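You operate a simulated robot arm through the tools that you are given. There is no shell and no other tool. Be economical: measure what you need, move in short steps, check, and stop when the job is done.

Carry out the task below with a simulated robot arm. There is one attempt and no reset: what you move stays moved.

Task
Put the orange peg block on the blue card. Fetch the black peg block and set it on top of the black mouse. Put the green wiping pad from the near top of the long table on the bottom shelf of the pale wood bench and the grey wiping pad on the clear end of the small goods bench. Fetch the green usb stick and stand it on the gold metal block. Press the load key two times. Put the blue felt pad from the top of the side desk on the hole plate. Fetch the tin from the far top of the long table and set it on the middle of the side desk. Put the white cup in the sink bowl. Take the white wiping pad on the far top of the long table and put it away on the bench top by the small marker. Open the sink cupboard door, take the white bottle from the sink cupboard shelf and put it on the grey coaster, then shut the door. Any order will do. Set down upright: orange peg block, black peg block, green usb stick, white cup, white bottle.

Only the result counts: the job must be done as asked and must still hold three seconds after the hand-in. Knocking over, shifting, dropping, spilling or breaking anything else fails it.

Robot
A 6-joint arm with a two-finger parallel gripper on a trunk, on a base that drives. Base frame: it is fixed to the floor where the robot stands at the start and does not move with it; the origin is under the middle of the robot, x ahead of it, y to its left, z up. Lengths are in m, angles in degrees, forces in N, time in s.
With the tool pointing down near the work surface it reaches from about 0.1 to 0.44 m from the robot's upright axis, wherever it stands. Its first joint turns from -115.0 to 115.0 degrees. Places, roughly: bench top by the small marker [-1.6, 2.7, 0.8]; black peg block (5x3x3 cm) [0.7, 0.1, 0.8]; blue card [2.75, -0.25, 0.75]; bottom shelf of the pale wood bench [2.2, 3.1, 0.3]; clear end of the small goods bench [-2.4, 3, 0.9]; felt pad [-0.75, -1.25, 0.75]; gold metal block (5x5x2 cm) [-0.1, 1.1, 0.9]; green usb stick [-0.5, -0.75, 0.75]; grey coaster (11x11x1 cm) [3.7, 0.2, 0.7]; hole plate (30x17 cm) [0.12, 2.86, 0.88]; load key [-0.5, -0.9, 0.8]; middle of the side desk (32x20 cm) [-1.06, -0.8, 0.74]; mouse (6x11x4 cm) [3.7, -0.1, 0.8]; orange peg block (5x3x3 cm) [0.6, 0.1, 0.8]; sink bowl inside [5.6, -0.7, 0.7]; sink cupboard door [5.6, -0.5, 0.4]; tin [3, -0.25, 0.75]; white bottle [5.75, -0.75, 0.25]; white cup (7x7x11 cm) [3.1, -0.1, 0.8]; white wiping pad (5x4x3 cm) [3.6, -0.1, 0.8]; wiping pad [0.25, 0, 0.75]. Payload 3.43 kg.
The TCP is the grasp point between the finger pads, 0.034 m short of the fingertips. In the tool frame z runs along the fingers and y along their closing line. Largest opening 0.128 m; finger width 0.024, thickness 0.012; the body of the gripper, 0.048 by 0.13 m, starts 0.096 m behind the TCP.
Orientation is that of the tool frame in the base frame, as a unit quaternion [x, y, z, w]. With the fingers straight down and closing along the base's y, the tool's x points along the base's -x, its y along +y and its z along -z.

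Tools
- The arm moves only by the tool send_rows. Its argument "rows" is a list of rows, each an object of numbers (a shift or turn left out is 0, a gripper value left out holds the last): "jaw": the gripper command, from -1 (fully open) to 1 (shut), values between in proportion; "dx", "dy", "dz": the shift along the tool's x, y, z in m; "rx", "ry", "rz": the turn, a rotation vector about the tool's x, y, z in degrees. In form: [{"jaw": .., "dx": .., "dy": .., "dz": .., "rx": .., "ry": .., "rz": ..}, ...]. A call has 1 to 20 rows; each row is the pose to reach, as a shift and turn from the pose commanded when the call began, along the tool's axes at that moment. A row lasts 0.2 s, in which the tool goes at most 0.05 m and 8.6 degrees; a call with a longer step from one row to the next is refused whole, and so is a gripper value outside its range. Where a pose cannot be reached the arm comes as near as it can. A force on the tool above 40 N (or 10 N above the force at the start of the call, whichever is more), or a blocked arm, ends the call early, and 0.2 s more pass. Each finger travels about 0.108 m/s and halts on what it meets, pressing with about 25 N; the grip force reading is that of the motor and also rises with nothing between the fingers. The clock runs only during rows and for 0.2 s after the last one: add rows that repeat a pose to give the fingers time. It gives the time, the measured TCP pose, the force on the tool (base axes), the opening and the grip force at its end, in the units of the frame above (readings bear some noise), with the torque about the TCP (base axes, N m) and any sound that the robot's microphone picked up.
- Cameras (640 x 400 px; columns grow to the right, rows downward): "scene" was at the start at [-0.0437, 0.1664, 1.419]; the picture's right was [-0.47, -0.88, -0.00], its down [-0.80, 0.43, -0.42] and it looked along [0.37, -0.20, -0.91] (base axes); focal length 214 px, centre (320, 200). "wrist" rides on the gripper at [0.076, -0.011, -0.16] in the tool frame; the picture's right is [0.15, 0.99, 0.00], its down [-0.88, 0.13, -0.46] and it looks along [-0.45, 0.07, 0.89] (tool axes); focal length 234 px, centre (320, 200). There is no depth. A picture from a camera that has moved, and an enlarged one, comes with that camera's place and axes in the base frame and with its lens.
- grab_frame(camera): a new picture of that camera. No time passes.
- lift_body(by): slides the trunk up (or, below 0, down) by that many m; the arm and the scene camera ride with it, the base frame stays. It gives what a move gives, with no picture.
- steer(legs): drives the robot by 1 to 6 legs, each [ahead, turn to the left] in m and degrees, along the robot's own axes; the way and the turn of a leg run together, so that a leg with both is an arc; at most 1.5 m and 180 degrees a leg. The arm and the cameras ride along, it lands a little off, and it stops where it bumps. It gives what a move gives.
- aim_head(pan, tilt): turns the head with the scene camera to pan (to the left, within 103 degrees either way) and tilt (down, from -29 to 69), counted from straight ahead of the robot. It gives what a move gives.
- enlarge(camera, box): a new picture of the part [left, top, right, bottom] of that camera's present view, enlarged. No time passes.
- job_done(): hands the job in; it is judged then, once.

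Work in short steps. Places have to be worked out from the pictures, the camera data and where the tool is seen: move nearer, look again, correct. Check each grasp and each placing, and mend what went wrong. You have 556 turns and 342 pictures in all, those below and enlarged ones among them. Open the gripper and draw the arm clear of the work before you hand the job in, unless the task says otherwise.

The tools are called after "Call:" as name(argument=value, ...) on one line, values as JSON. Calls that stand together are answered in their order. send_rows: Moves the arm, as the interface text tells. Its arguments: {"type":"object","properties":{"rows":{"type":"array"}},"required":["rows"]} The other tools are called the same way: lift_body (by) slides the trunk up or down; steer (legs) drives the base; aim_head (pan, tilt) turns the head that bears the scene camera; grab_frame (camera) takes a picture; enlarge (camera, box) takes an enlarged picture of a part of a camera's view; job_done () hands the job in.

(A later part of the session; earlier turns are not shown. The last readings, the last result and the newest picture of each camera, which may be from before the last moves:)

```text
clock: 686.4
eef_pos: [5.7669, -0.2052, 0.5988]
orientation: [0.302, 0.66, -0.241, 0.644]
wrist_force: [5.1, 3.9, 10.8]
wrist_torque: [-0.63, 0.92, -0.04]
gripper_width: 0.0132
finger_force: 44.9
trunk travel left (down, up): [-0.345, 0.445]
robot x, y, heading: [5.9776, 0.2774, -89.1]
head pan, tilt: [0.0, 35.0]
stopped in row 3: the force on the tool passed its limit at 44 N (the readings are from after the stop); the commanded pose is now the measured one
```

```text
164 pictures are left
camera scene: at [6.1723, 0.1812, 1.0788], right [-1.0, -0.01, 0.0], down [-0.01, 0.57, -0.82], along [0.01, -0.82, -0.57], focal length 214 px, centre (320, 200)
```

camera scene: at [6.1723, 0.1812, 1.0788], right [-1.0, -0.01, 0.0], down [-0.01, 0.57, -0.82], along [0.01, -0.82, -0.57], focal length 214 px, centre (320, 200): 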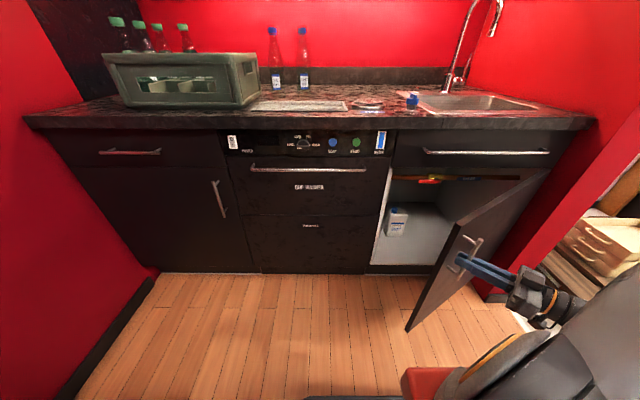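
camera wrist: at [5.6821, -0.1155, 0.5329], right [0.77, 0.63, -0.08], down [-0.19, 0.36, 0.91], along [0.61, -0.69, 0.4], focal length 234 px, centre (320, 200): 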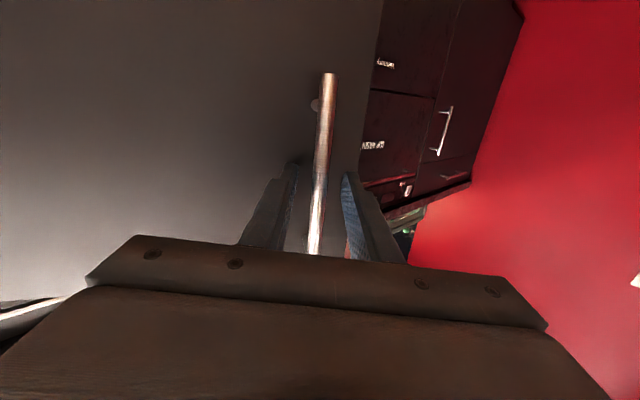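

Use even slower steps (the hinge seems damped).

Call:
send_rows(rows=[{"jaw": 1, "dz": -0.008, "dy": -0.0003, "dx": 0.0007, "rx": -1}, {"dz": -0.0158, "dy": -0.0008, "dx": 0.0014, "rx": -2}, {"dz": -0.024, "dy": -0.0013, "dx": 0.002, "rx": -3}, {"dz": -0.0317, "dy": -0.0019, "dx": 0.0028, "rx": -4}, {"dz": -0.0395, "dy": -0.0028, "dx": 0.0034, "rx": -5}, {"dz": -0.0475, "dy": -0.0038, "dx": 0.004, "rx": -6}, {"dz": -0.055, "dy": -0.0049, "dx": 0.0048, "rx": -7}, {"dz": -0.063, "dy": -0.006, "dx": 0.0055, "rx": -8}, {"dz": -0.071, "dy": -0.0075, "dx": 0.006, "rx": -9}, {"dz": -0.0785, "dy": -0.009, "dx": 0.0068, "rx": -10}, {"dz": -0.086, "dy": -0.0105, "dx": 0.0075, "rx": -11}, {"dz": -0.094, "dy": -0.0123, "dx": 0.008, "rx": -12}])

```text
clock: 687.1
eef_pos: [5.7552, -0.193, 0.599]
orientation: [0.288, 0.664, -0.226, 0.652]
wrist_force: [6.1, 4.7, 8.1]
wrist_torque: [-0.86, 0.87, 0.05]
gripper_width: 0.0135
finger_force: 44.9
trunk travel left (down, up): [-0.345, 0.445]
robot x, y, heading: [5.978, 0.2775, -89.4]
head pan, tilt: [0.0, 35.0]
stopped in row 3: the force on the tool passed its limit at 43 N (the readings are from after the stop); the commanded pose is now the measured one
```

A better circle fit puts the hinge at (5.30,-0.543), r≈0.575 — my arc was too tight. Pull on along the proper arc.

Call:
send_rows(rows=[{"jaw": 1, "dz": -0.0125, "dy": 0.0006, "dx": 0.001, "rx": -1.2}, {"dz": -0.025, "dy": 0.0012, "dx": 0.002, "rx": -2.5}, {"dz": -0.0375, "dy": 0.0018, "dx": 0.0032, "rx": -3.7}, {"dz": -0.05, "dy": 0.0023, "dx": 0.0044, "rx": -5}, {"dz": -0.075, "dy": 0.0015, "dx": 0.0065, "rx": -7.5}, {"dz": -0.1001, "dy": 0.0002, "dx": 0.0087, "rx": -10}, {"dz": -0.125, "dy": -0.0028, "dx": 0.0108, "rx": -12.5}, {"dz": -0.1497, "dy": -0.0062, "dx": 0.013, "rx": -15}, {"dz": -0.174, "dy": -0.0113, "dx": 0.015, "rx": -17.5}, {"dz": -0.1986, "dy": -0.0169, "dx": 0.017, "rx": -20}, {"dz": -0.1986, "dy": -0.0169, "dx": 0.017, "rx": -20}])

Call:
grab_frame(camera="scene")

```text
clock: 688.0
eef_pos: [5.7334, -0.1661, 0.5991]
orientation: [0.268, 0.67, -0.204, 0.662]
wrist_force: [4.4, 5.0, 12.0]
wrist_torque: [-0.73, 0.96, -0.03]
gripper_width: 0.0135
finger_force: 45.2
trunk travel left (down, up): [-0.345, 0.445]
robot x, y, heading: [5.9788, 0.2767, -89.6]
head pan, tilt: [0.0, 35.0]
stopped in row 3: the force on the tool passed its limit at 42 N (the readings are from after the stop); the commanded pose is now the measured one
```

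```text
163 pictures are left
camera scene: at [6.1726, 0.182, 1.0787], right [-1.0, -0.01, 0.0], down [-0.01, 0.57, -0.82], along [0.01, -0.82, -0.57], focal length 214 px, centre (320, 200)
```

scene: 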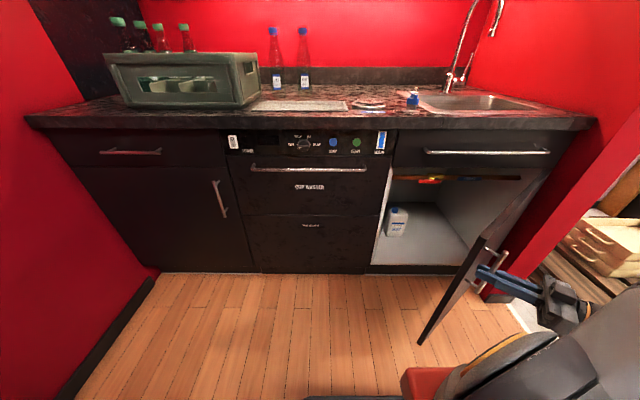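

Door ≈45° open. I release the handle, back away, and then will push the door further open from its inner side.

Call:
send_rows(rows=[{"jaw": 0.5}, {"jaw": 0.3}, {"jaw": 0.3}, {"dz": -0.03}, {"dz": -0.06}, {"dz": -0.08}, {"dz": -0.08}])

Call:
steer(legs=[[-0.4, 0]])

Call:
send_rows(rows=[{"jaw": 1, "rx": 8}, {"rx": 16}, {"rx": 24}, {"rx": 32}, {"rx": 40}, {"rx": 45}, {"rx": 45}])

Call:
grab_frame(camera="scene")

```text
clock: 689.5
eef_pos: [5.6714, -0.1155, 0.6009]
orientation: [0.268, 0.67, -0.202, 0.662]
wrist_force: [-0.6, 0.0, 0.4]
wrist_torque: [0.05, 0.01, 0.0]
gripper_width: 0.0449
finger_force: 0.2
trunk travel left (down, up): [-0.345, 0.445]
robot x, y, heading: [5.9814, 0.2739, -89.5]
head pan, tilt: [0.0, 35.0]
```

```text
clock: 692.1
eef_pos: [5.665, 0.2894, 0.6011]
orientation: [0.269, 0.67, -0.205, 0.661]
wrist_force: [0.5, -0.1, 0.2]
wrist_torque: [0.02, 0.01, 0.0]
gripper_width: 0.0449
finger_force: 0.1
trunk travel left (down, up): [-0.345, 0.445]
robot x, y, heading: [5.9739, 0.683, -89.3]
head pan, tilt: [0.0, 35.0]
```

```text
clock: 693.7
eef_pos: [5.6649, 0.2912, 0.601]
orientation: [0.503, 0.54, -0.446, 0.507]
wrist_force: [0.8, -0.7, 0.7]
wrist_torque: [-0.01, 0.02, 0.01]
gripper_width: 0.0
finger_force: 25.0
trunk travel left (down, up): [-0.345, 0.445]
robot x, y, heading: [5.9722, 0.6822, -89.4]
head pan, tilt: [0.0, 35.0]
```

```text
162 pictures are left
camera scene: at [6.1677, 0.5871, 1.0788], right [-1.0, -0.01, 0.0], down [-0.01, 0.57, -0.82], along [0.01, -0.82, -0.57], focal length 214 px, centre (320, 200)
```

scene: 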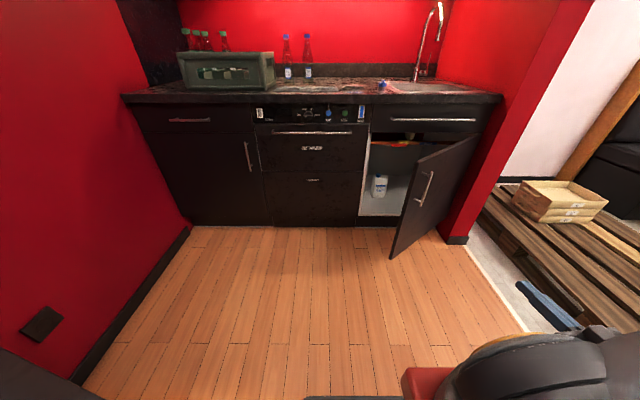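

Align the closed gripper with the gap left of the door (x≈5.86), extend, then drive in.

Call:
send_rows(rows=[{"jaw": 1, "dy": 0.04}, {"dy": 0.08}, {"dy": 0.12}, {"dy": 0.16}, {"dy": 0.195}, {"dy": 0.195, "dz": 0.04}, {"dy": 0.195, "dz": 0.08}, {"dy": 0.195, "dz": 0.12}, {"dy": 0.195, "dz": 0.16}, {"dy": 0.195, "dz": 0.2}, {"dy": 0.195, "dz": 0.24}, {"dy": 0.195, "dz": 0.24}])

Call:
steer(legs=[[0.35, 0]])

Call:
grab_frame(camera="scene")

Call:
grab_frame(camera="wrist")

```text
clock: 696.3
eef_pos: [5.8832, 0.0732, 0.5849]
orientation: [0.501, 0.541, -0.445, 0.509]
wrist_force: [0.2, -0.3, 0.2]
wrist_torque: [-0.01, -0.03, 0.01]
gripper_width: 0.0003
finger_force: 24.5
out of reach, approached as far as the arm can: row 3, 4, 5, 6, 7, 8, 9
trunk travel left (down, up): [-0.345, 0.445]
robot x, y, heading: [5.9708, 0.6821, -89.6]
head pan, tilt: [0.0, 35.0]
```

```text
clock: 698.5
eef_pos: [5.8893, -0.2776, 0.5845]
orientation: [0.501, 0.541, -0.444, 0.509]
wrist_force: [0.4, -0.1, -0.2]
wrist_torque: [0.02, -0.05, 0.03]
gripper_width: 0.0003
finger_force: 24.7
trunk travel left (down, up): [-0.345, 0.445]
robot x, y, heading: [5.9778, 0.3331, -89.2]
head pan, tilt: [0.0, 35.0]
```

```text
161 pictures are left
camera scene: at [6.1722, 0.2381, 1.0788], right [-1.0, -0.01, 0.0], down [-0.01, 0.57, -0.82], along [0.01, -0.82, -0.57], focal length 214 px, centre (320, 200)
```

scene: 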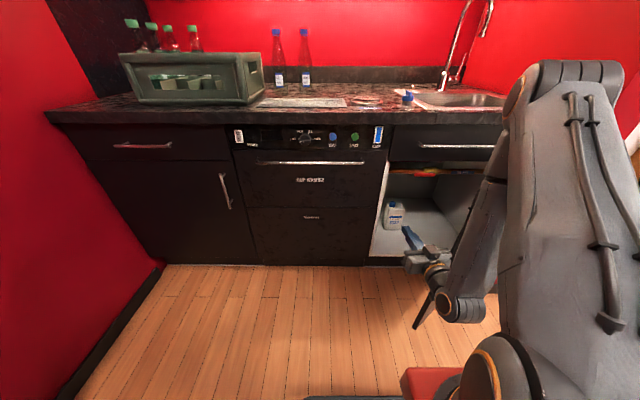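

```text
160 pictures are left
camera wrist: at [5.8629, -0.1126, 0.5226], right [0.99, 0.12, -0.12], down [0.06, 0.39, 0.92], along [0.15, -0.92, 0.37], focal length 234 px, centre (320, 200)
```

wrist: 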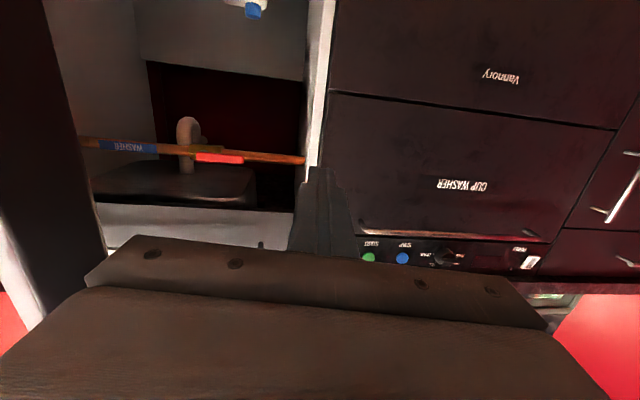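

Inside the cupboard is visible; shift 5 cm in −x, go in 12 cm, then push sideways (−x) against the door's inner face.

Call:
send_rows(rows=[{"jaw": 1, "dy": -0.03}, {"dy": -0.05, "dz": 0.02}, {"dy": -0.05, "dz": 0.06}, {"dy": -0.05, "dz": 0.1}, {"dy": -0.055, "dz": 0.12}, {"dy": -0.055, "dz": 0.12}])

Call:
send_rows(rows=[{"jaw": 1, "dy": -0.03}, {"dy": -0.06}, {"dy": -0.09}, {"dy": -0.12}, {"dy": -0.15}, {"dy": -0.18}, {"dy": -0.21}, {"dy": -0.21}])

Call:
grab_frame(camera="scene")

Call:
grab_frame(camera="wrist")

```text
clock: 698.9
eef_pos: [5.8815, -0.2752, 0.5832]
orientation: [0.499, 0.545, -0.44, 0.51]
wrist_force: [1.2, 1.0, -0.5]
wrist_torque: [0.03, 0.01, 0.0]
gripper_width: 0.0
finger_force: 25.0
trunk travel left (down, up): [-0.345, 0.445]
robot x, y, heading: [5.9803, 0.3388, -89.3]
head pan, tilt: [0.0, 35.0]
stopped in row 1: the force on the tool passed its limit at 68 N (the readings are from after the stop); the commanded pose is now the measured one
```

```text
clock: 699.2
eef_pos: [5.8679, -0.2752, 0.5831]
orientation: [0.499, 0.547, -0.436, 0.512]
wrist_force: [0.0, -0.4, 0.4]
wrist_torque: [0.01, 0.01, 0.01]
gripper_width: 0.0001
finger_force: 24.8
trunk travel left (down, up): [-0.345, 0.445]
robot x, y, heading: [5.9769, 0.3349, -89.1]
head pan, tilt: [0.0, 35.0]
stopped in row 1: the force on the tool passed its limit at 76 N (the readings are from after the stop); the commanded pose is now the measured one
```

```text
159 pictures are left
camera scene: at [6.1723, 0.2386, 1.0788], right [-1.0, -0.01, 0.0], down [-0.01, 0.57, -0.82], along [0.01, -0.82, -0.57], focal length 214 px, centre (320, 200)
```

scene: 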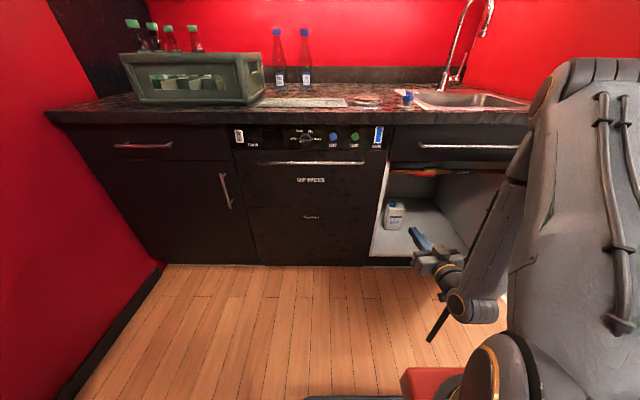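

```text
158 pictures are left
camera wrist: at [5.8376, -0.1108, 0.5211], right [0.98, 0.13, -0.11], down [0.05, 0.38, 0.92], along [0.17, -0.92, 0.36], focal length 234 px, centre (320, 200)
```

wrist: 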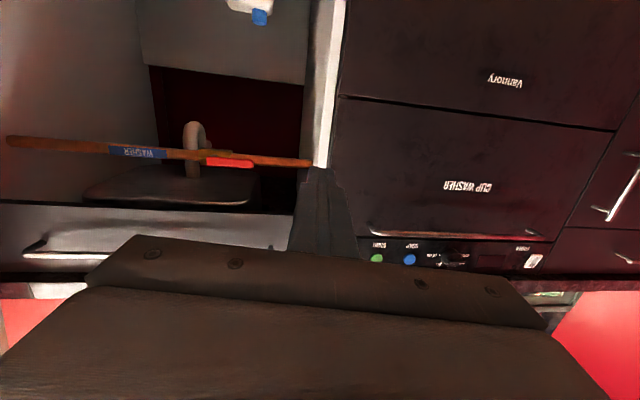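

The wrist housing is pushing the door edge open. Continue with small steps.

Call:
send_rows(rows=[{"jaw": 1, "dy": -0.006}, {"dy": -0.012}, {"dy": -0.018}, {"dy": -0.024}, {"dy": -0.03}, {"dy": -0.036}, {"dy": -0.042}, {"dy": -0.048}, {"dy": -0.054}, {"dy": -0.06}, {"dy": -0.066}, {"dy": -0.072}, {"dy": -0.08}, {"dy": -0.088}, {"dy": -0.096}, {"dy": -0.104}])

Call:
grab_frame(camera="scene")

```text
clock: 702.6
eef_pos: [5.7737, -0.2755, 0.5741]
orientation: [0.51, 0.545, -0.427, 0.511]
wrist_force: [0.3, -0.2, -0.7]
wrist_torque: [-0.02, 0.04, -0.05]
gripper_width: 0.0002
finger_force: 24.6
trunk travel left (down, up): [-0.345, 0.445]
robot x, y, heading: [5.9774, 0.3349, -88.9]
head pan, tilt: [0.0, 35.0]
```

```text
157 pictures are left
camera scene: at [6.176, 0.2436, 1.0784], right [-1.0, -0.01, 0.0], down [-0.01, 0.57, -0.82], along [0.01, -0.82, -0.57], focal length 214 px, centre (320, 200)
```

scene: 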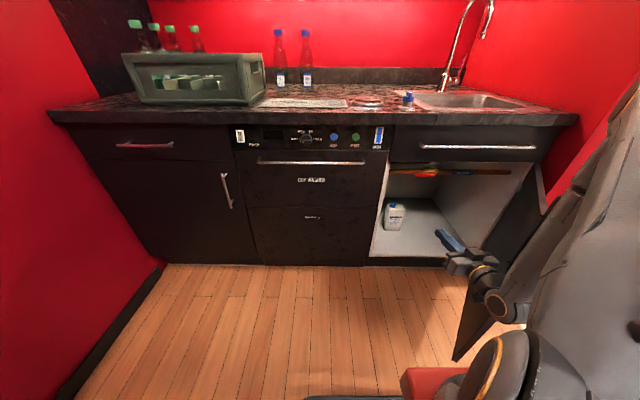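

The door is wide open now. Push a little more, then look inside.

Call:
send_rows(rows=[{"jaw": 1, "dy": -0.008}, {"dy": -0.016}, {"dy": -0.024}, {"dy": -0.032}, {"dy": -0.04}, {"dy": -0.048}, {"dy": -0.056}, {"dy": -0.064}, {"dy": -0.072}, {"dy": -0.08}])

Call:
grab_frame(camera="scene")

Call:
grab_frame(camera="wrist")

```text
clock: 705.0
eef_pos: [5.7167, -0.2509, 0.5553]
orientation: [0.548, 0.527, -0.389, 0.52]
wrist_force: [-1.1, -1.2, -1.5]
wrist_torque: [-0.16, -0.07, 0.14]
gripper_width: 0.0
finger_force: 25.2
trunk travel left (down, up): [-0.345, 0.445]
robot x, y, heading: [5.9812, 0.3383, -90.0]
head pan, tilt: [0.0, 35.0]
stopped in row 10: the arm was blocked; the commanded pose is now the measured one
```

```text
156 pictures are left
camera scene: at [6.1756, 0.2973, 1.0955], right [-1.0, 0.0, 0.0], down [0.0, 0.53, -0.85], along [0.0, -0.85, -0.53], focal length 214 px, centre (320, 200)
```

scene: 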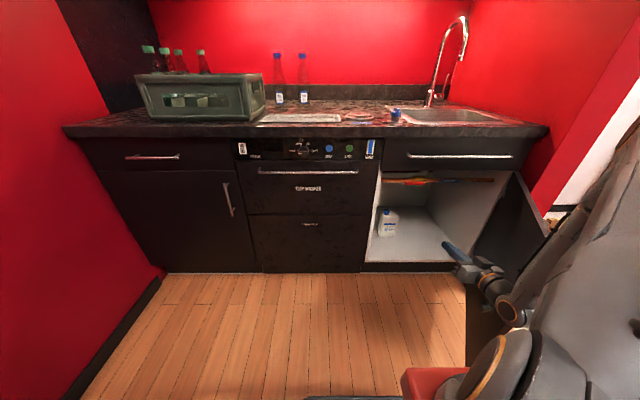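

```text
155 pictures are left
camera wrist: at [5.6962, -0.0811, 0.5031], right [0.99, 0.12, 0.02], down [-0.05, 0.31, 0.95], along [0.11, -0.94, 0.31], focal length 234 px, centre (320, 200)
```

wrist: 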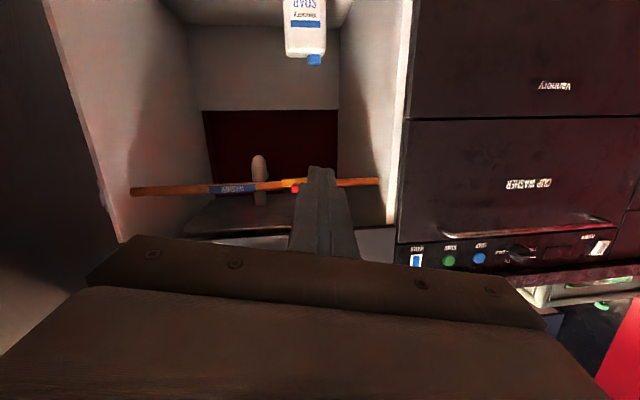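

Blocked, and the robot seems to be leaning from the push. Relieve it by moving the arm back toward +x.

Call:
send_rows(rows=[{"jaw": 1, "dy": 0.02}, {"dy": 0.04}, {"dy": 0.06}, {"dy": 0.06}])

Call:
grab_frame(camera="scene")

```text
clock: 706.0
eef_pos: [5.7761, -0.2608, 0.5469]
orientation: [0.549, 0.534, -0.384, 0.516]
wrist_force: [-0.4, 0.5, 0.9]
wrist_torque: [0.03, 0.01, -0.05]
gripper_width: 0.0001
finger_force: 25.2
trunk travel left (down, up): [-0.345, 0.445]
robot x, y, heading: [5.9757, 0.3333, -90.1]
head pan, tilt: [0.0, 35.0]
```

```text
154 pictures are left
camera scene: at [6.1743, 0.2358, 1.0785], right [-1.0, 0.0, 0.0], down [0.0, 0.57, -0.82], along [0.0, -0.82, -0.57], focal length 214 px, centre (320, 200)
```

scene: 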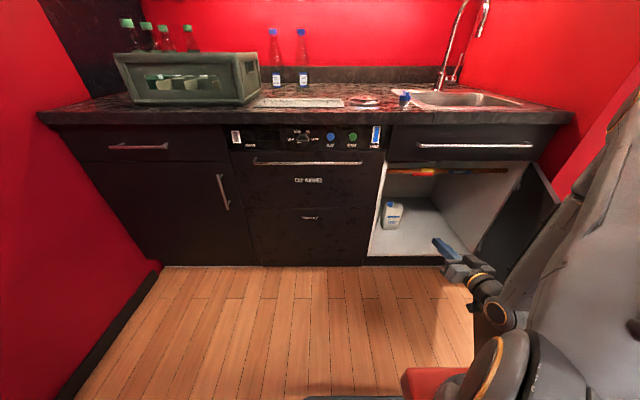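

Door stands open ~85°. Zoom in on the bottle.

Call:
enlarge(camera="scene", box=[360, 150, 480, 270])

Call:
enlarge(camera="wrist", box=[180, 0, 420, 180])

```text
3.33 times, centred on (420, 210) of scene
camera zoom: at [6.1743, 0.2358, 1.0785], right [-1.0, 0.0, 0.0], down [0.0, 0.57, -0.82], along [0.0, -0.82, -0.57], focal length 715 px, centre (-13, 167)
```

zoom: 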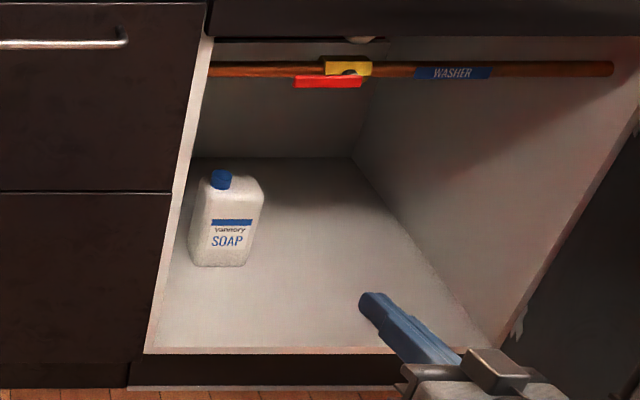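

```text
2.22 times, centred on (300, 90) of wrist
camera zoom: at [5.7543, -0.0912, 0.4981], right [0.99, 0.13, 0.01], down [-0.05, 0.29, 0.96], along [0.12, -0.95, 0.3], focal length 520 px, centre (364, 444)
```

zoom: 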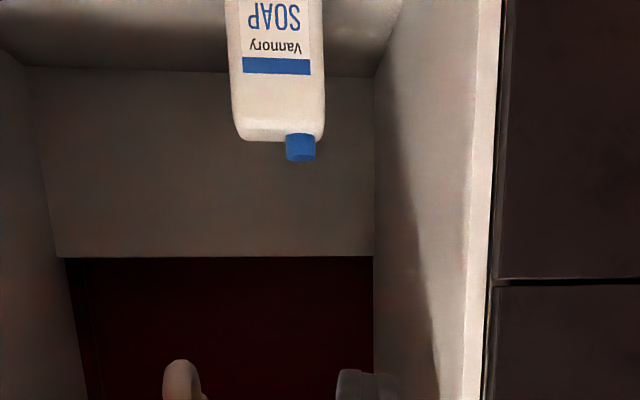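

Bottle: ~0.10 m wide, centre ≈(5.735,-0.79), standing on the cupboard floor at z≈0.156. Back up, lower the trunk fully and shape a low, near-horizontal reach.

Call:
steer(legs=[[-0.5, 0]])

Call:
send_rows(rows=[{"jaw": 0, "rx": 3.9, "ry": 2.2, "rz": -3.7}, {"jaw": -1, "rx": 7.75, "ry": 4.5, "rz": -7.47}, {"rx": 7.75, "ry": 4.5, "rz": -7.47}, {"rx": 7.75, "ry": 4.5, "rz": -7.47}])

Call:
lift_body(by=-0.3)

Call:
grab_frame(camera="scene")

```text
clock: 709.0
eef_pos: [5.7753, 0.2375, 0.5462]
orientation: [0.55, 0.534, -0.385, 0.515]
wrist_force: [0.3, 0.0, 0.3]
wrist_torque: [0.02, -0.01, -0.01]
gripper_width: 0.0
finger_force: 24.7
trunk travel left (down, up): [-0.345, 0.445]
robot x, y, heading: [5.9769, 0.8327, -89.9]
head pan, tilt: [0.0, 35.0]
```

```text
clock: 710.0
eef_pos: [5.7748, 0.2374, 0.5444]
orientation: [0.563, 0.561, -0.43, 0.429]
wrist_force: [-0.8, -0.9, -0.2]
wrist_torque: [0.0, 0.01, 0.04]
gripper_width: 0.1282
finger_force: 0.0
trunk travel left (down, up): [-0.345, 0.445]
robot x, y, heading: [5.9822, 0.8311, -90.3]
head pan, tilt: [0.0, 35.0]
```

```text
clock: 713.0
eef_pos: [5.7751, 0.2372, 0.2453]
orientation: [0.562, 0.561, -0.431, 0.43]
wrist_force: [-0.1, 0.3, -1.0]
wrist_torque: [0.0, -0.02, 0.01]
gripper_width: 0.1276
finger_force: 0.0
trunk travel left (down, up): [-0.045, 0.745]
robot x, y, heading: [5.9837, 0.8303, -90.2]
head pan, tilt: [0.0, 35.0]
```

```text
151 pictures are left
camera scene: at [6.1737, 0.6503, 0.7788], right [-1.0, 0.0, 0.0], down [0.0, 0.57, -0.82], along [0.0, -0.82, -0.57], focal length 214 px, centre (320, 200)
```

scene: 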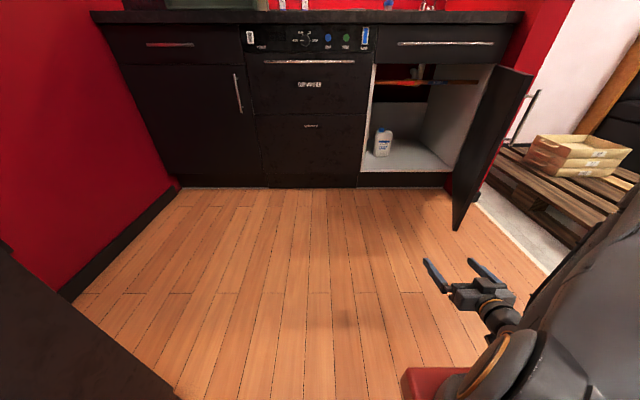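

Extend the arm forward (staying level) and align with the bottle's x.

Call:
send_rows(rows=[{"jaw": -1, "dy": -0.02, "dz": 0.03, "dx": -0.008}, {"dy": -0.04, "dz": 0.065, "dx": -0.0174}, {"dy": -0.04, "dz": 0.105, "dx": -0.028}, {"dy": -0.04, "dz": 0.145, "dx": -0.039}, {"dy": -0.04, "dz": 0.185, "dx": -0.05}, {"dy": -0.04, "dz": 0.225, "dx": -0.06}, {"dy": -0.04, "dz": 0.265, "dx": -0.071}, {"dy": -0.04, "dz": 0.3, "dx": -0.0804}, {"dy": -0.04, "dz": 0.3, "dx": -0.0804}])

Call:
grab_frame(camera="wrist")

Call:
grab_frame(camera="scene")

```text
clock: 715.0
eef_pos: [5.7336, -0.0723, 0.2449]
orientation: [0.562, 0.561, -0.43, 0.429]
wrist_force: [0.0, 0.3, 0.4]
wrist_torque: [0.02, 0.0, -0.01]
gripper_width: 0.1278
finger_force: 0.0
trunk travel left (down, up): [-0.045, 0.745]
robot x, y, heading: [5.9843, 0.831, -90.0]
head pan, tilt: [0.0, 35.0]
```

```text
150 pictures are left
camera wrist: at [5.723, 0.1018, 0.2125], right [0.99, 0.04, -0.14], down [0.13, 0.21, 0.97], along [0.06, -0.98, 0.2], focal length 234 px, centre (320, 200)
```

wrist: 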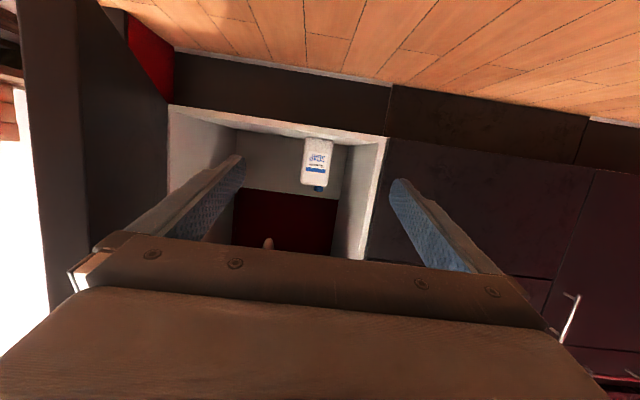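

```text
149 pictures are left
camera scene: at [6.1737, 0.6503, 0.7788], right [-1.0, 0.0, 0.0], down [0.0, 0.57, -0.82], along [0.0, -0.82, -0.57], focal length 214 px, centre (320, 200)
```

scene: 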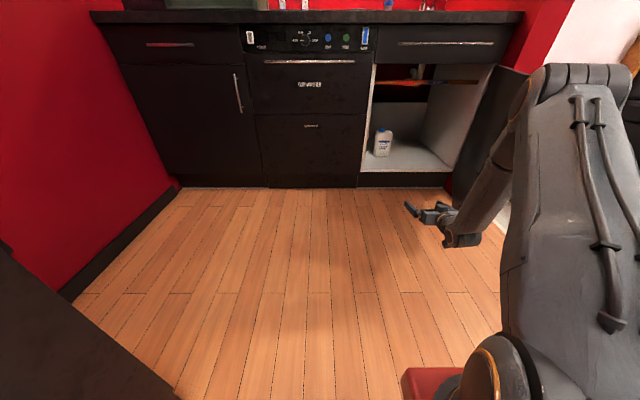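

Bottle x≈5.748. Shift 1.5 cm and drive forward 0.5 m, then check.

Call:
send_rows(rows=[{"jaw": -1, "dy": 0.015}, {"dy": 0.015}])

Call:
steer(legs=[[0.5, 0]])

Call:
grab_frame(camera="wrist")

Call:
grab_frame(camera="scene")

```text
clock: 715.6
eef_pos: [5.7487, -0.0722, 0.2441]
orientation: [0.563, 0.56, -0.431, 0.429]
wrist_force: [0.0, -0.3, -0.3]
wrist_torque: [0.01, 0.0, 0.02]
gripper_width: 0.128
finger_force: 0.1
trunk travel left (down, up): [-0.045, 0.745]
robot x, y, heading: [5.9809, 0.8333, -89.9]
head pan, tilt: [0.0, 35.0]
```

```text
clock: 718.5
eef_pos: [5.7499, -0.5698, 0.2434]
orientation: [0.562, 0.561, -0.43, 0.43]
wrist_force: [-0.6, 0.3, 0.2]
wrist_torque: [-0.02, -0.03, 0.04]
gripper_width: 0.128
finger_force: 0.0
trunk travel left (down, up): [-0.045, 0.745]
robot x, y, heading: [5.9807, 0.3357, -89.9]
head pan, tilt: [0.0, 35.0]
```

```text
148 pictures are left
camera wrist: at [5.7389, -0.3958, 0.2123], right [0.99, 0.04, -0.14], down [0.13, 0.21, 0.97], along [0.07, -0.98, 0.2], focal length 234 px, centre (320, 200)
```

wrist: 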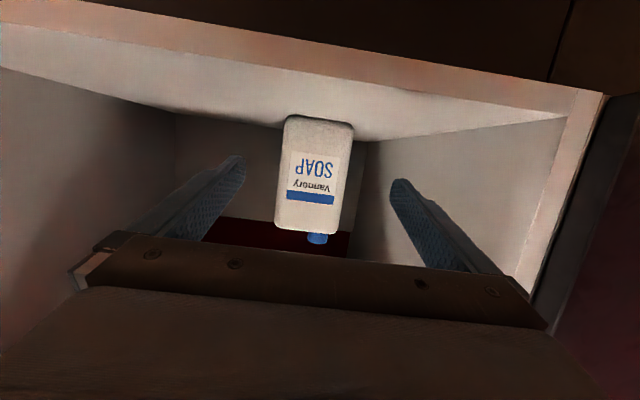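

```text
147 pictures are left
camera scene: at [6.1736, 0.1532, 0.7788], right [-1.0, 0.0, 0.0], down [0.0, 0.57, -0.82], along [0.0, -0.82, -0.57], focal length 214 px, centre (320, 200)
```

scene: 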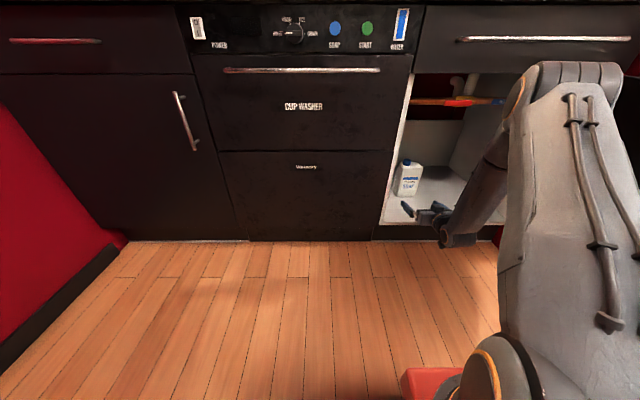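

Well aligned. Drive 0.2 m further so the bottle is between the fingers.

Call:
steer(legs=[[0.2, 0]])

Call:
grab_frame(camera="wrist")

Call:
enlarge(camera="scene", box=[360, 120, 520, 240])

```text
clock: 720.1
eef_pos: [5.7499, -0.7711, 0.2438]
orientation: [0.562, 0.561, -0.43, 0.429]
wrist_force: [0.4, 0.4, -0.1]
wrist_torque: [0.03, 0.0, -0.03]
gripper_width: 0.1278
finger_force: 0.1
trunk travel left (down, up): [-0.045, 0.745]
robot x, y, heading: [5.9815, 0.1326, -90.0]
head pan, tilt: [0.0, 35.0]
```

```text
146 pictures are left
camera wrist: at [5.7385, -0.5958, 0.2123], right [0.99, 0.04, -0.14], down [0.13, 0.21, 0.97], along [0.06, -0.98, 0.2], focal length 234 px, centre (320, 200)
```

wrist: 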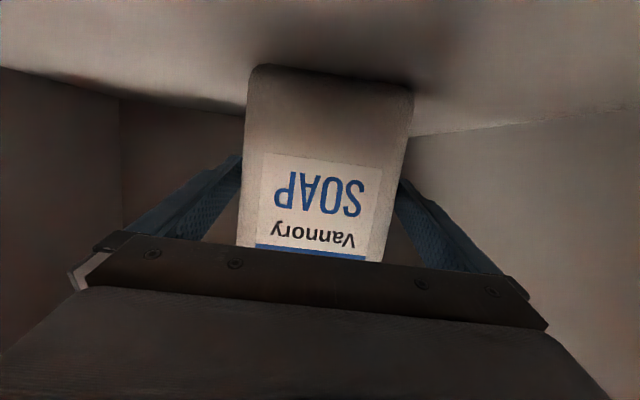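

```text
3.33 times, centred on (440, 180) of scene
camera zoom: at [6.1735, -0.0471, 0.7788], right [-1.0, 0.0, 0.0], down [0.0, 0.57, -0.82], along [0.0, -0.82, -0.57], focal length 715 px, centre (-80, 267)
```

zoom: 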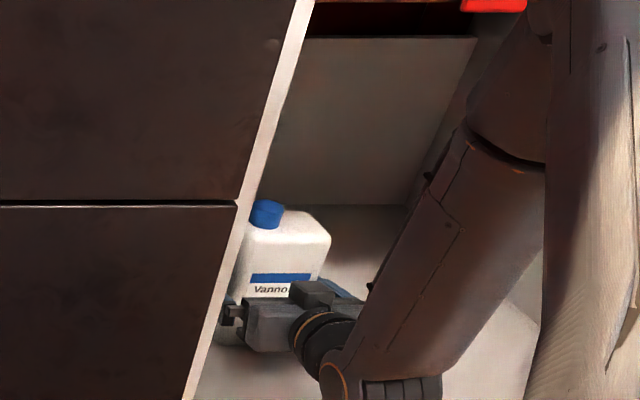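

Bottle sits between the fingers. Close the grip.

Call:
send_rows(rows=[{"jaw": -0.8, "dy": 0.003}, {"jaw": -0.6, "dy": 0.003}, {"jaw": -0.3, "dy": 0.003}, {"jaw": 0.5, "dy": 0.003}, {"jaw": 1, "dy": 0.003}, {"dy": 0.003}, {"dy": 0.003}])

Call:
send_rows(rows=[{"jaw": 1, "dx": -0.01, "dz": -0.0027}, {"dx": -0.02, "dz": -0.0054}, {"dx": -0.03, "dz": -0.008}, {"dx": -0.03, "dz": -0.008}])

Call:
grab_frame(camera="wrist")

```text
clock: 721.7
eef_pos: [5.7521, -0.7697, 0.2447]
orientation: [0.563, 0.561, -0.431, 0.429]
wrist_force: [-3.2, 0.8, -0.3]
wrist_torque: [0.24, -0.21, 0.08]
gripper_width: 0.0998
finger_force: 24.8
trunk travel left (down, up): [-0.045, 0.745]
robot x, y, heading: [5.981, 0.1342, -90.0]
head pan, tilt: [0.0, 35.0]
```

```text
clock: 722.7
eef_pos: [5.7541, -0.7706, 0.2737]
orientation: [0.563, 0.561, -0.43, 0.429]
wrist_force: [0.9, 0.0, -11.8]
wrist_torque: [-0.02, -0.01, 0.0]
gripper_width: 0.0997
finger_force: 24.7
trunk travel left (down, up): [-0.045, 0.745]
robot x, y, heading: [5.9787, 0.1323, -89.7]
head pan, tilt: [0.0, 35.0]
```

```text
144 pictures are left
camera wrist: at [5.742, -0.5961, 0.2429], right [0.99, 0.04, -0.14], down [0.13, 0.21, 0.97], along [0.07, -0.98, 0.2], focal length 234 px, centre (320, 200)
```

wrist: 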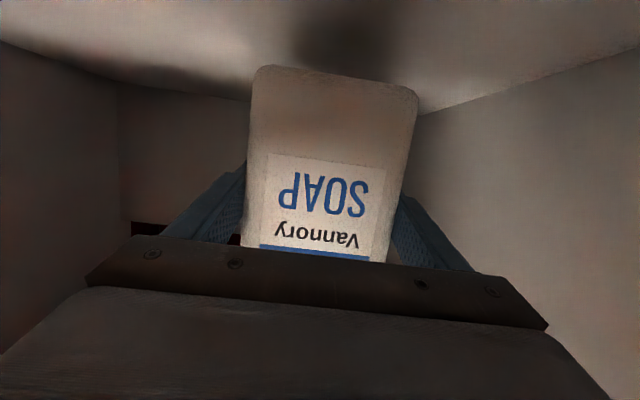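

Bottle lifted (~1.2 kg). Back straight out.

Call:
steer(legs=[[-0.75, 0]])

Call:
grab_frame(camera="scene")

Call:
grab_frame(camera="wrist")

```text
clock: 726.8
eef_pos: [5.7534, -0.0206, 0.2758]
orientation: [0.563, 0.561, -0.43, 0.429]
wrist_force: [-0.6, 0.7, -11.0]
wrist_torque: [0.02, -0.04, 0.01]
gripper_width: 0.0998
finger_force: 25.1
trunk travel left (down, up): [-0.045, 0.745]
robot x, y, heading: [5.9806, 0.8854, -90.1]
head pan, tilt: [0.0, 35.0]
```

```text
143 pictures are left
camera scene: at [6.174, 0.7035, 0.7787], right [-1.0, 0.0, 0.0], down [0.0, 0.57, -0.82], along [0.0, -0.82, -0.57], focal length 214 px, centre (320, 200)
```

scene: 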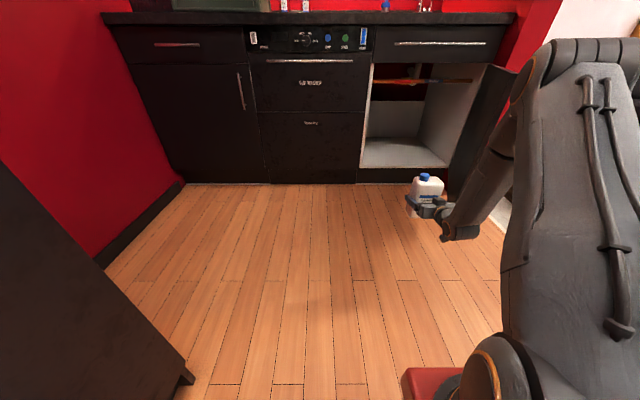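

```text
142 pictures are left
camera wrist: at [5.7421, 0.155, 0.2429], right [0.99, 0.04, -0.14], down [0.13, 0.21, 0.97], along [0.06, -0.98, 0.2], focal length 234 px, centre (320, 200)
```

wrist: 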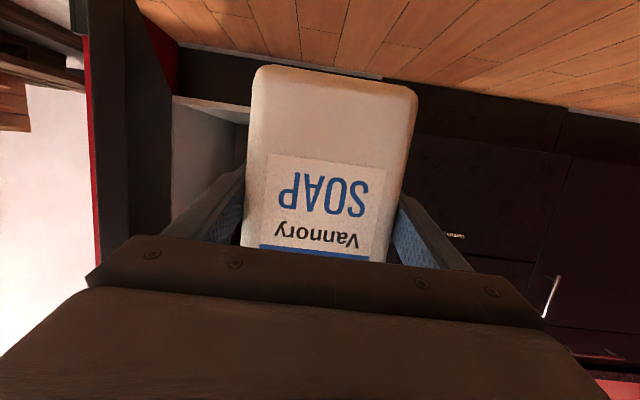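

Raise the trunk, pull the arm in a bit, and drive to the coaster.

Call:
lift_body(by=0.4)

Call:
lift_body(by=0.28)

Call:
send_rows(rows=[{"jaw": 1, "dz": -0.0386, "dx": 0.0104}, {"dz": -0.0773, "dx": 0.0207}, {"dz": -0.116, "dx": 0.031}, {"dz": -0.1546, "dx": 0.0414}, {"dz": -0.193, "dx": 0.052}, {"dz": -0.193, "dx": 0.052}])

Call:
steer(legs=[[-0.1, 0], [0, -90], [1.2, 0], [1.0, 0]])

Call:
grab_frame(camera="wrist")

```text
clock: 730.6
eef_pos: [5.7533, -0.0206, 0.675]
orientation: [0.563, 0.561, -0.43, 0.429]
wrist_force: [-1.1, -0.1, -11.5]
wrist_torque: [-0.02, -0.02, -0.06]
gripper_width: 0.0998
finger_force: 24.8
trunk travel left (down, up): [-0.445, 0.345]
robot x, y, heading: [5.9805, 0.8873, -90.0]
head pan, tilt: [0.0, 35.0]
```

```text
clock: 733.4
eef_pos: [5.753, -0.0207, 0.9544]
orientation: [0.563, 0.561, -0.43, 0.429]
wrist_force: [-0.4, -0.5, -12.3]
wrist_torque: [-0.01, -0.02, 0.03]
gripper_width: 0.0999
finger_force: 25.0
trunk travel left (down, up): [-0.725, 0.065]
robot x, y, heading: [5.9833, 0.8855, -89.8]
head pan, tilt: [0.0, 35.0]
```

```text
clock: 734.8
eef_pos: [5.7537, 0.1809, 0.9556]
orientation: [0.562, 0.562, -0.429, 0.429]
wrist_force: [-0.8, -0.6, -11.4]
wrist_torque: [0.01, 0.01, 0.02]
gripper_width: 0.0997
finger_force: 24.8
trunk travel left (down, up): [-0.725, 0.065]
robot x, y, heading: [5.9776, 0.8862, -90.3]
head pan, tilt: [0.0, 35.0]
```

```text
clock: 750.2
eef_pos: [3.0848, 1.1644, 0.9554]
orientation: [0.795, 0.006, -0.607, 0.005]
wrist_force: [-1.1, -0.5, -11.4]
wrist_torque: [-0.04, 0.06, 0.0]
gripper_width: 0.0999
finger_force: 25.6
trunk travel left (down, up): [-0.725, 0.065]
robot x, y, heading: [3.7934, 0.9512, -178.9]
head pan, tilt: [0.0, 35.0]
```

```text
141 pictures are left
camera wrist: at [3.2589, 1.1794, 0.9234], right [0.05, -0.99, -0.14], down [0.21, -0.13, 0.97], along [-0.98, -0.08, 0.2], focal length 234 px, centre (320, 200)
```

wrist: 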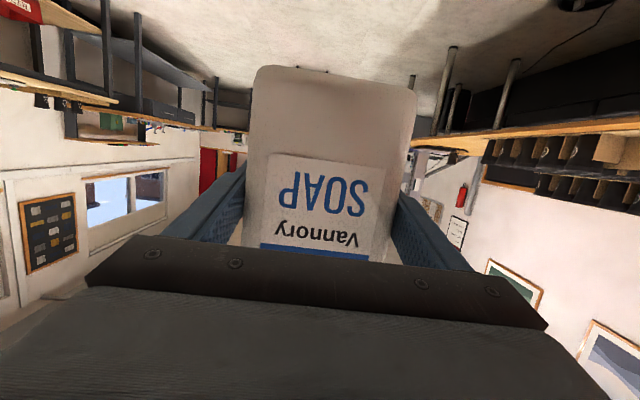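

Back up 0.15 m and turn to face the table, so that the bottle comes over the coaster.

Call:
steer(legs=[[-0.16, 0], [0, 89]])

Call:
aim_head(pan=-10, tilt=55)

Call:
grab_frame(camera="scene")

```text
clock: 755.4
eef_pos: [3.7151, 0.2517, 0.9549]
orientation: [0.566, 0.556, -0.433, 0.426]
wrist_force: [0.3, 0.1, -11.2]
wrist_torque: [0.0, 0.03, 0.0]
gripper_width: 0.0996
finger_force: 25.0
trunk travel left (down, up): [-0.725, 0.065]
robot x, y, heading: [3.9506, 0.9551, -91.0]
head pan, tilt: [0.0, 35.0]
```

```text
clock: 756.2
eef_pos: [3.7166, 0.2527, 0.955]
orientation: [0.567, 0.557, -0.433, 0.425]
wrist_force: [0.3, -0.5, -10.3]
wrist_torque: [0.01, -0.03, -0.01]
gripper_width: 0.0998
finger_force: 25.4
trunk travel left (down, up): [-0.725, 0.065]
robot x, y, heading: [3.953, 0.9499, -90.7]
head pan, tilt: [-10.0, 55.0]
```

```text
140 pictures are left
camera scene: at [4.1343, 0.9749, 1.4306], right [-0.98, 0.19, 0.0], down [0.16, 0.8, -0.57], along [-0.11, -0.56, -0.82], focal length 214 px, centre (320, 200)
```

scene: 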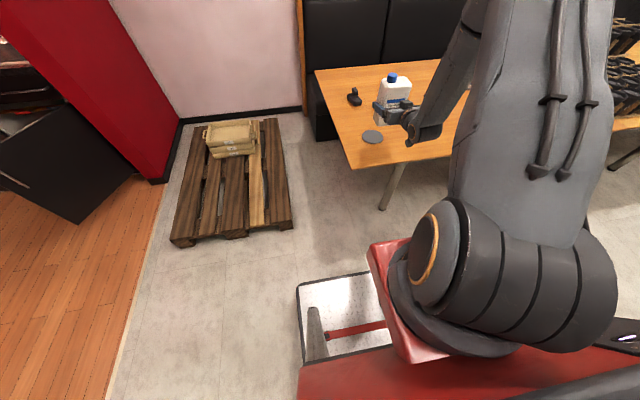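

Coaster ≈(3.725,0.20). Move the bottle over it and lower slowly.

Call:
send_rows(rows=[{"jaw": 1, "dz": 0.02, "dx": -0.0055, "dy": 0.005}, {"dz": 0.0415, "dx": -0.011, "dy": 0.009}, {"dz": 0.052, "dx": 0.028, "dy": 0.009}, {"dz": 0.06, "dx": 0.058, "dy": 0.009}, {"dz": 0.0635, "dx": 0.072, "dy": 0.009}, {"dz": 0.0635, "dx": 0.072, "dy": 0.009}])

Call:
enlarge(camera="scene", box=[320, 60, 460, 180])

Call:
grab_frame(camera="wrist")

```text
clock: 757.6
eef_pos: [3.7239, 0.2095, 0.8685]
orientation: [0.567, 0.556, -0.434, 0.425]
wrist_force: [0.5, 0.3, -10.7]
wrist_torque: [0.0, -0.01, 0.01]
gripper_width: 0.1001
finger_force: 24.9
trunk travel left (down, up): [-0.725, 0.065]
robot x, y, heading: [3.9569, 0.9533, -90.9]
head pan, tilt: [-10.0, 55.0]
```

```text
3.33 times, centred on (390, 120) of scene
camera zoom: at [4.1343, 0.9749, 1.4306], right [-0.98, 0.19, 0.0], down [0.16, 0.8, -0.57], along [-0.11, -0.56, -0.82], focal length 715 px, centre (87, 467)
```

zoom: 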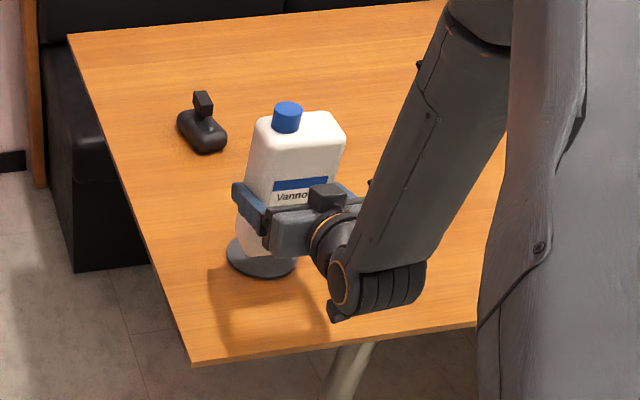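

```text
138 pictures are left
camera wrist: at [3.7147, 0.3846, 0.8369], right [0.99, 0.02, -0.14], down [0.13, 0.21, 0.97], along [0.05, -0.98, 0.2], focal length 234 px, centre (320, 200)
```

wrist: 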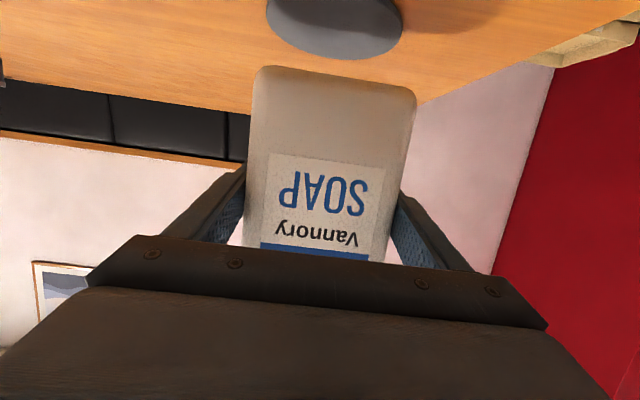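

Aligned over the coaster, ~3 cm above. Lower slowly to contact.

Call:
send_rows(rows=[{"jaw": 1, "dx": 0.0097, "dz": 0.0026}, {"dx": 0.0174, "dz": 0.0047}, {"dx": 0.0212, "dz": 0.0057}, {"dx": 0.025, "dz": 0.0067}, {"dx": 0.029, "dz": 0.0078}, {"dx": 0.0328, "dz": 0.0088}, {"dx": 0.0367, "dz": 0.0098}])

Call:
enlarge(camera="scene", box=[340, 70, 430, 150])

```text
clock: 759.2
eef_pos: [3.7236, 0.2099, 0.8303]
orientation: [0.567, 0.557, -0.433, 0.425]
wrist_force: [0.5, 0.1, -11.6]
wrist_torque: [0.0, -0.02, 0.01]
gripper_width: 0.1002
finger_force: 25.0
trunk travel left (down, up): [-0.725, 0.065]
robot x, y, heading: [3.9526, 0.9552, -90.6]
head pan, tilt: [-10.0, 55.0]
```

```text
5.00 times, centred on (385, 110) of scene
camera zoom: at [4.1343, 0.975, 1.4306], right [-0.98, 0.19, 0.0], down [0.16, 0.8, -0.57], along [-0.11, -0.56, -0.82], focal length 1072 px, centre (-5, 650)
```

zoom: 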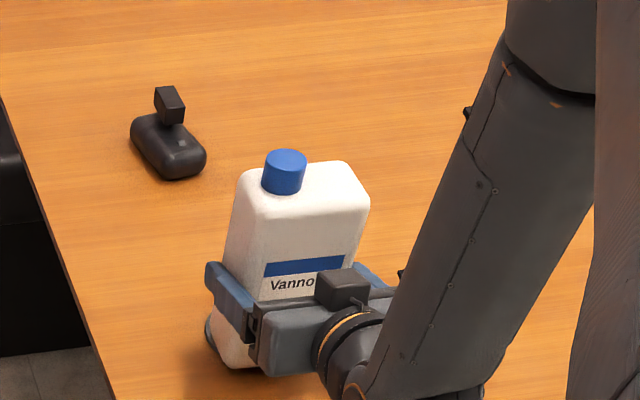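

Not yet down; continue in small steps.

Call:
send_rows(rows=[{"jaw": 1, "dx": 0.0039, "dz": 0.001}, {"dx": 0.0077, "dz": 0.0021}, {"dx": 0.0116, "dz": 0.0031}, {"dx": 0.0155, "dz": 0.0041}, {"dx": 0.0193, "dz": 0.0052}, {"dx": 0.0232, "dz": 0.0062}])

Call:
grab_frame(camera="wrist")

```text
clock: 760.6
eef_pos: [3.723, 0.2092, 0.8105]
orientation: [0.565, 0.556, -0.436, 0.427]
wrist_force: [0.4, -1.9, 25.6]
wrist_torque: [-0.34, 0.6, 0.06]
gripper_width: 0.0999
finger_force: 25.1
trunk travel left (down, up): [-0.725, 0.065]
robot x, y, heading: [3.953, 0.9551, -91.1]
head pan, tilt: [-10.0, 55.0]
```

```text
136 pictures are left
camera wrist: at [3.7149, 0.3842, 0.7774], right [0.99, 0.02, -0.14], down [0.14, 0.21, 0.97], along [0.05, -0.98, 0.21], focal length 234 px, centre (320, 200)
```

wrist: 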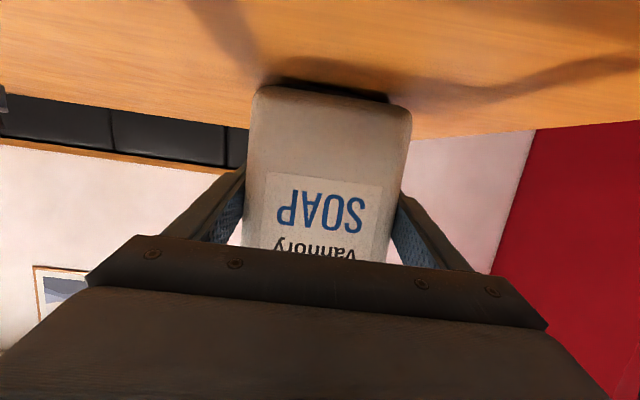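

In contact with the coaster under the bottle. Ease off and open.

Call:
send_rows(rows=[{"jaw": 1, "dx": -0.003, "dz": -0.0008}, {"jaw": -0.65, "dx": -0.003, "dz": -0.0008}, {"jaw": -0.8, "dx": -0.003, "dz": -0.0008}, {"jaw": -1, "dx": -0.003, "dz": -0.0008}, {"dx": -0.003, "dz": -0.0008}])

Call:
enlarge(camera="scene", box=[340, 70, 430, 150])

Call:
grab_frame(camera="wrist")

```text
clock: 761.8
eef_pos: [3.723, 0.2111, 0.8104]
orientation: [0.567, 0.556, -0.433, 0.425]
wrist_force: [-0.3, 0.5, 0.3]
wrist_torque: [0.0, 0.0, -0.04]
gripper_width: 0.1281
finger_force: 0.1
trunk travel left (down, up): [-0.725, 0.065]
robot x, y, heading: [3.9537, 0.951, -91.0]
head pan, tilt: [-10.0, 55.0]
```

```text
5.00 times, centred on (385, 110) of scene
camera zoom: at [4.1345, 0.9754, 1.4306], right [-0.98, 0.19, 0.0], down [0.16, 0.8, -0.57], along [-0.11, -0.56, -0.82], focal length 1072 px, centre (-5, 650)
```

zoom: 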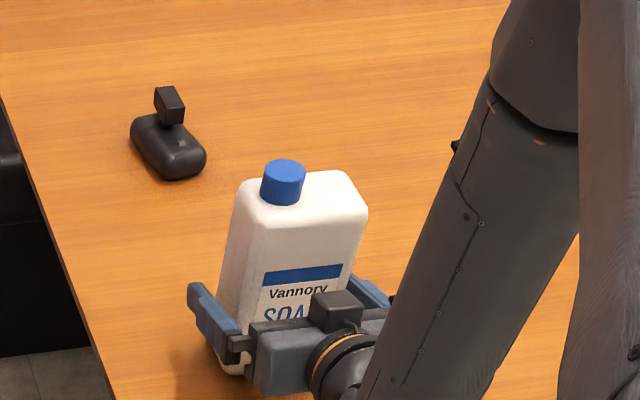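

```text
134 pictures are left
camera wrist: at [3.7152, 0.3857, 0.7785], right [0.99, 0.02, -0.14], down [0.13, 0.21, 0.97], along [0.05, -0.98, 0.2], focal length 234 px, centre (320, 200)
```

wrist: 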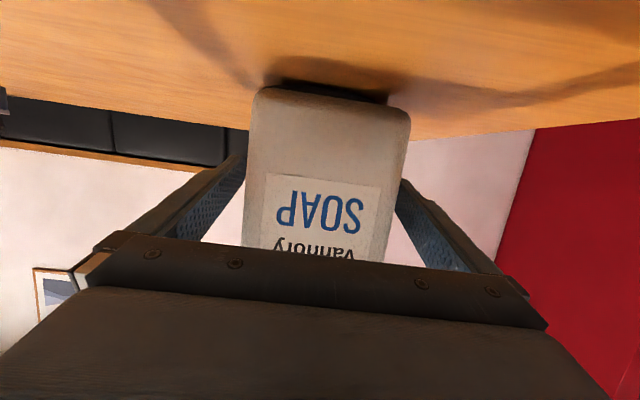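

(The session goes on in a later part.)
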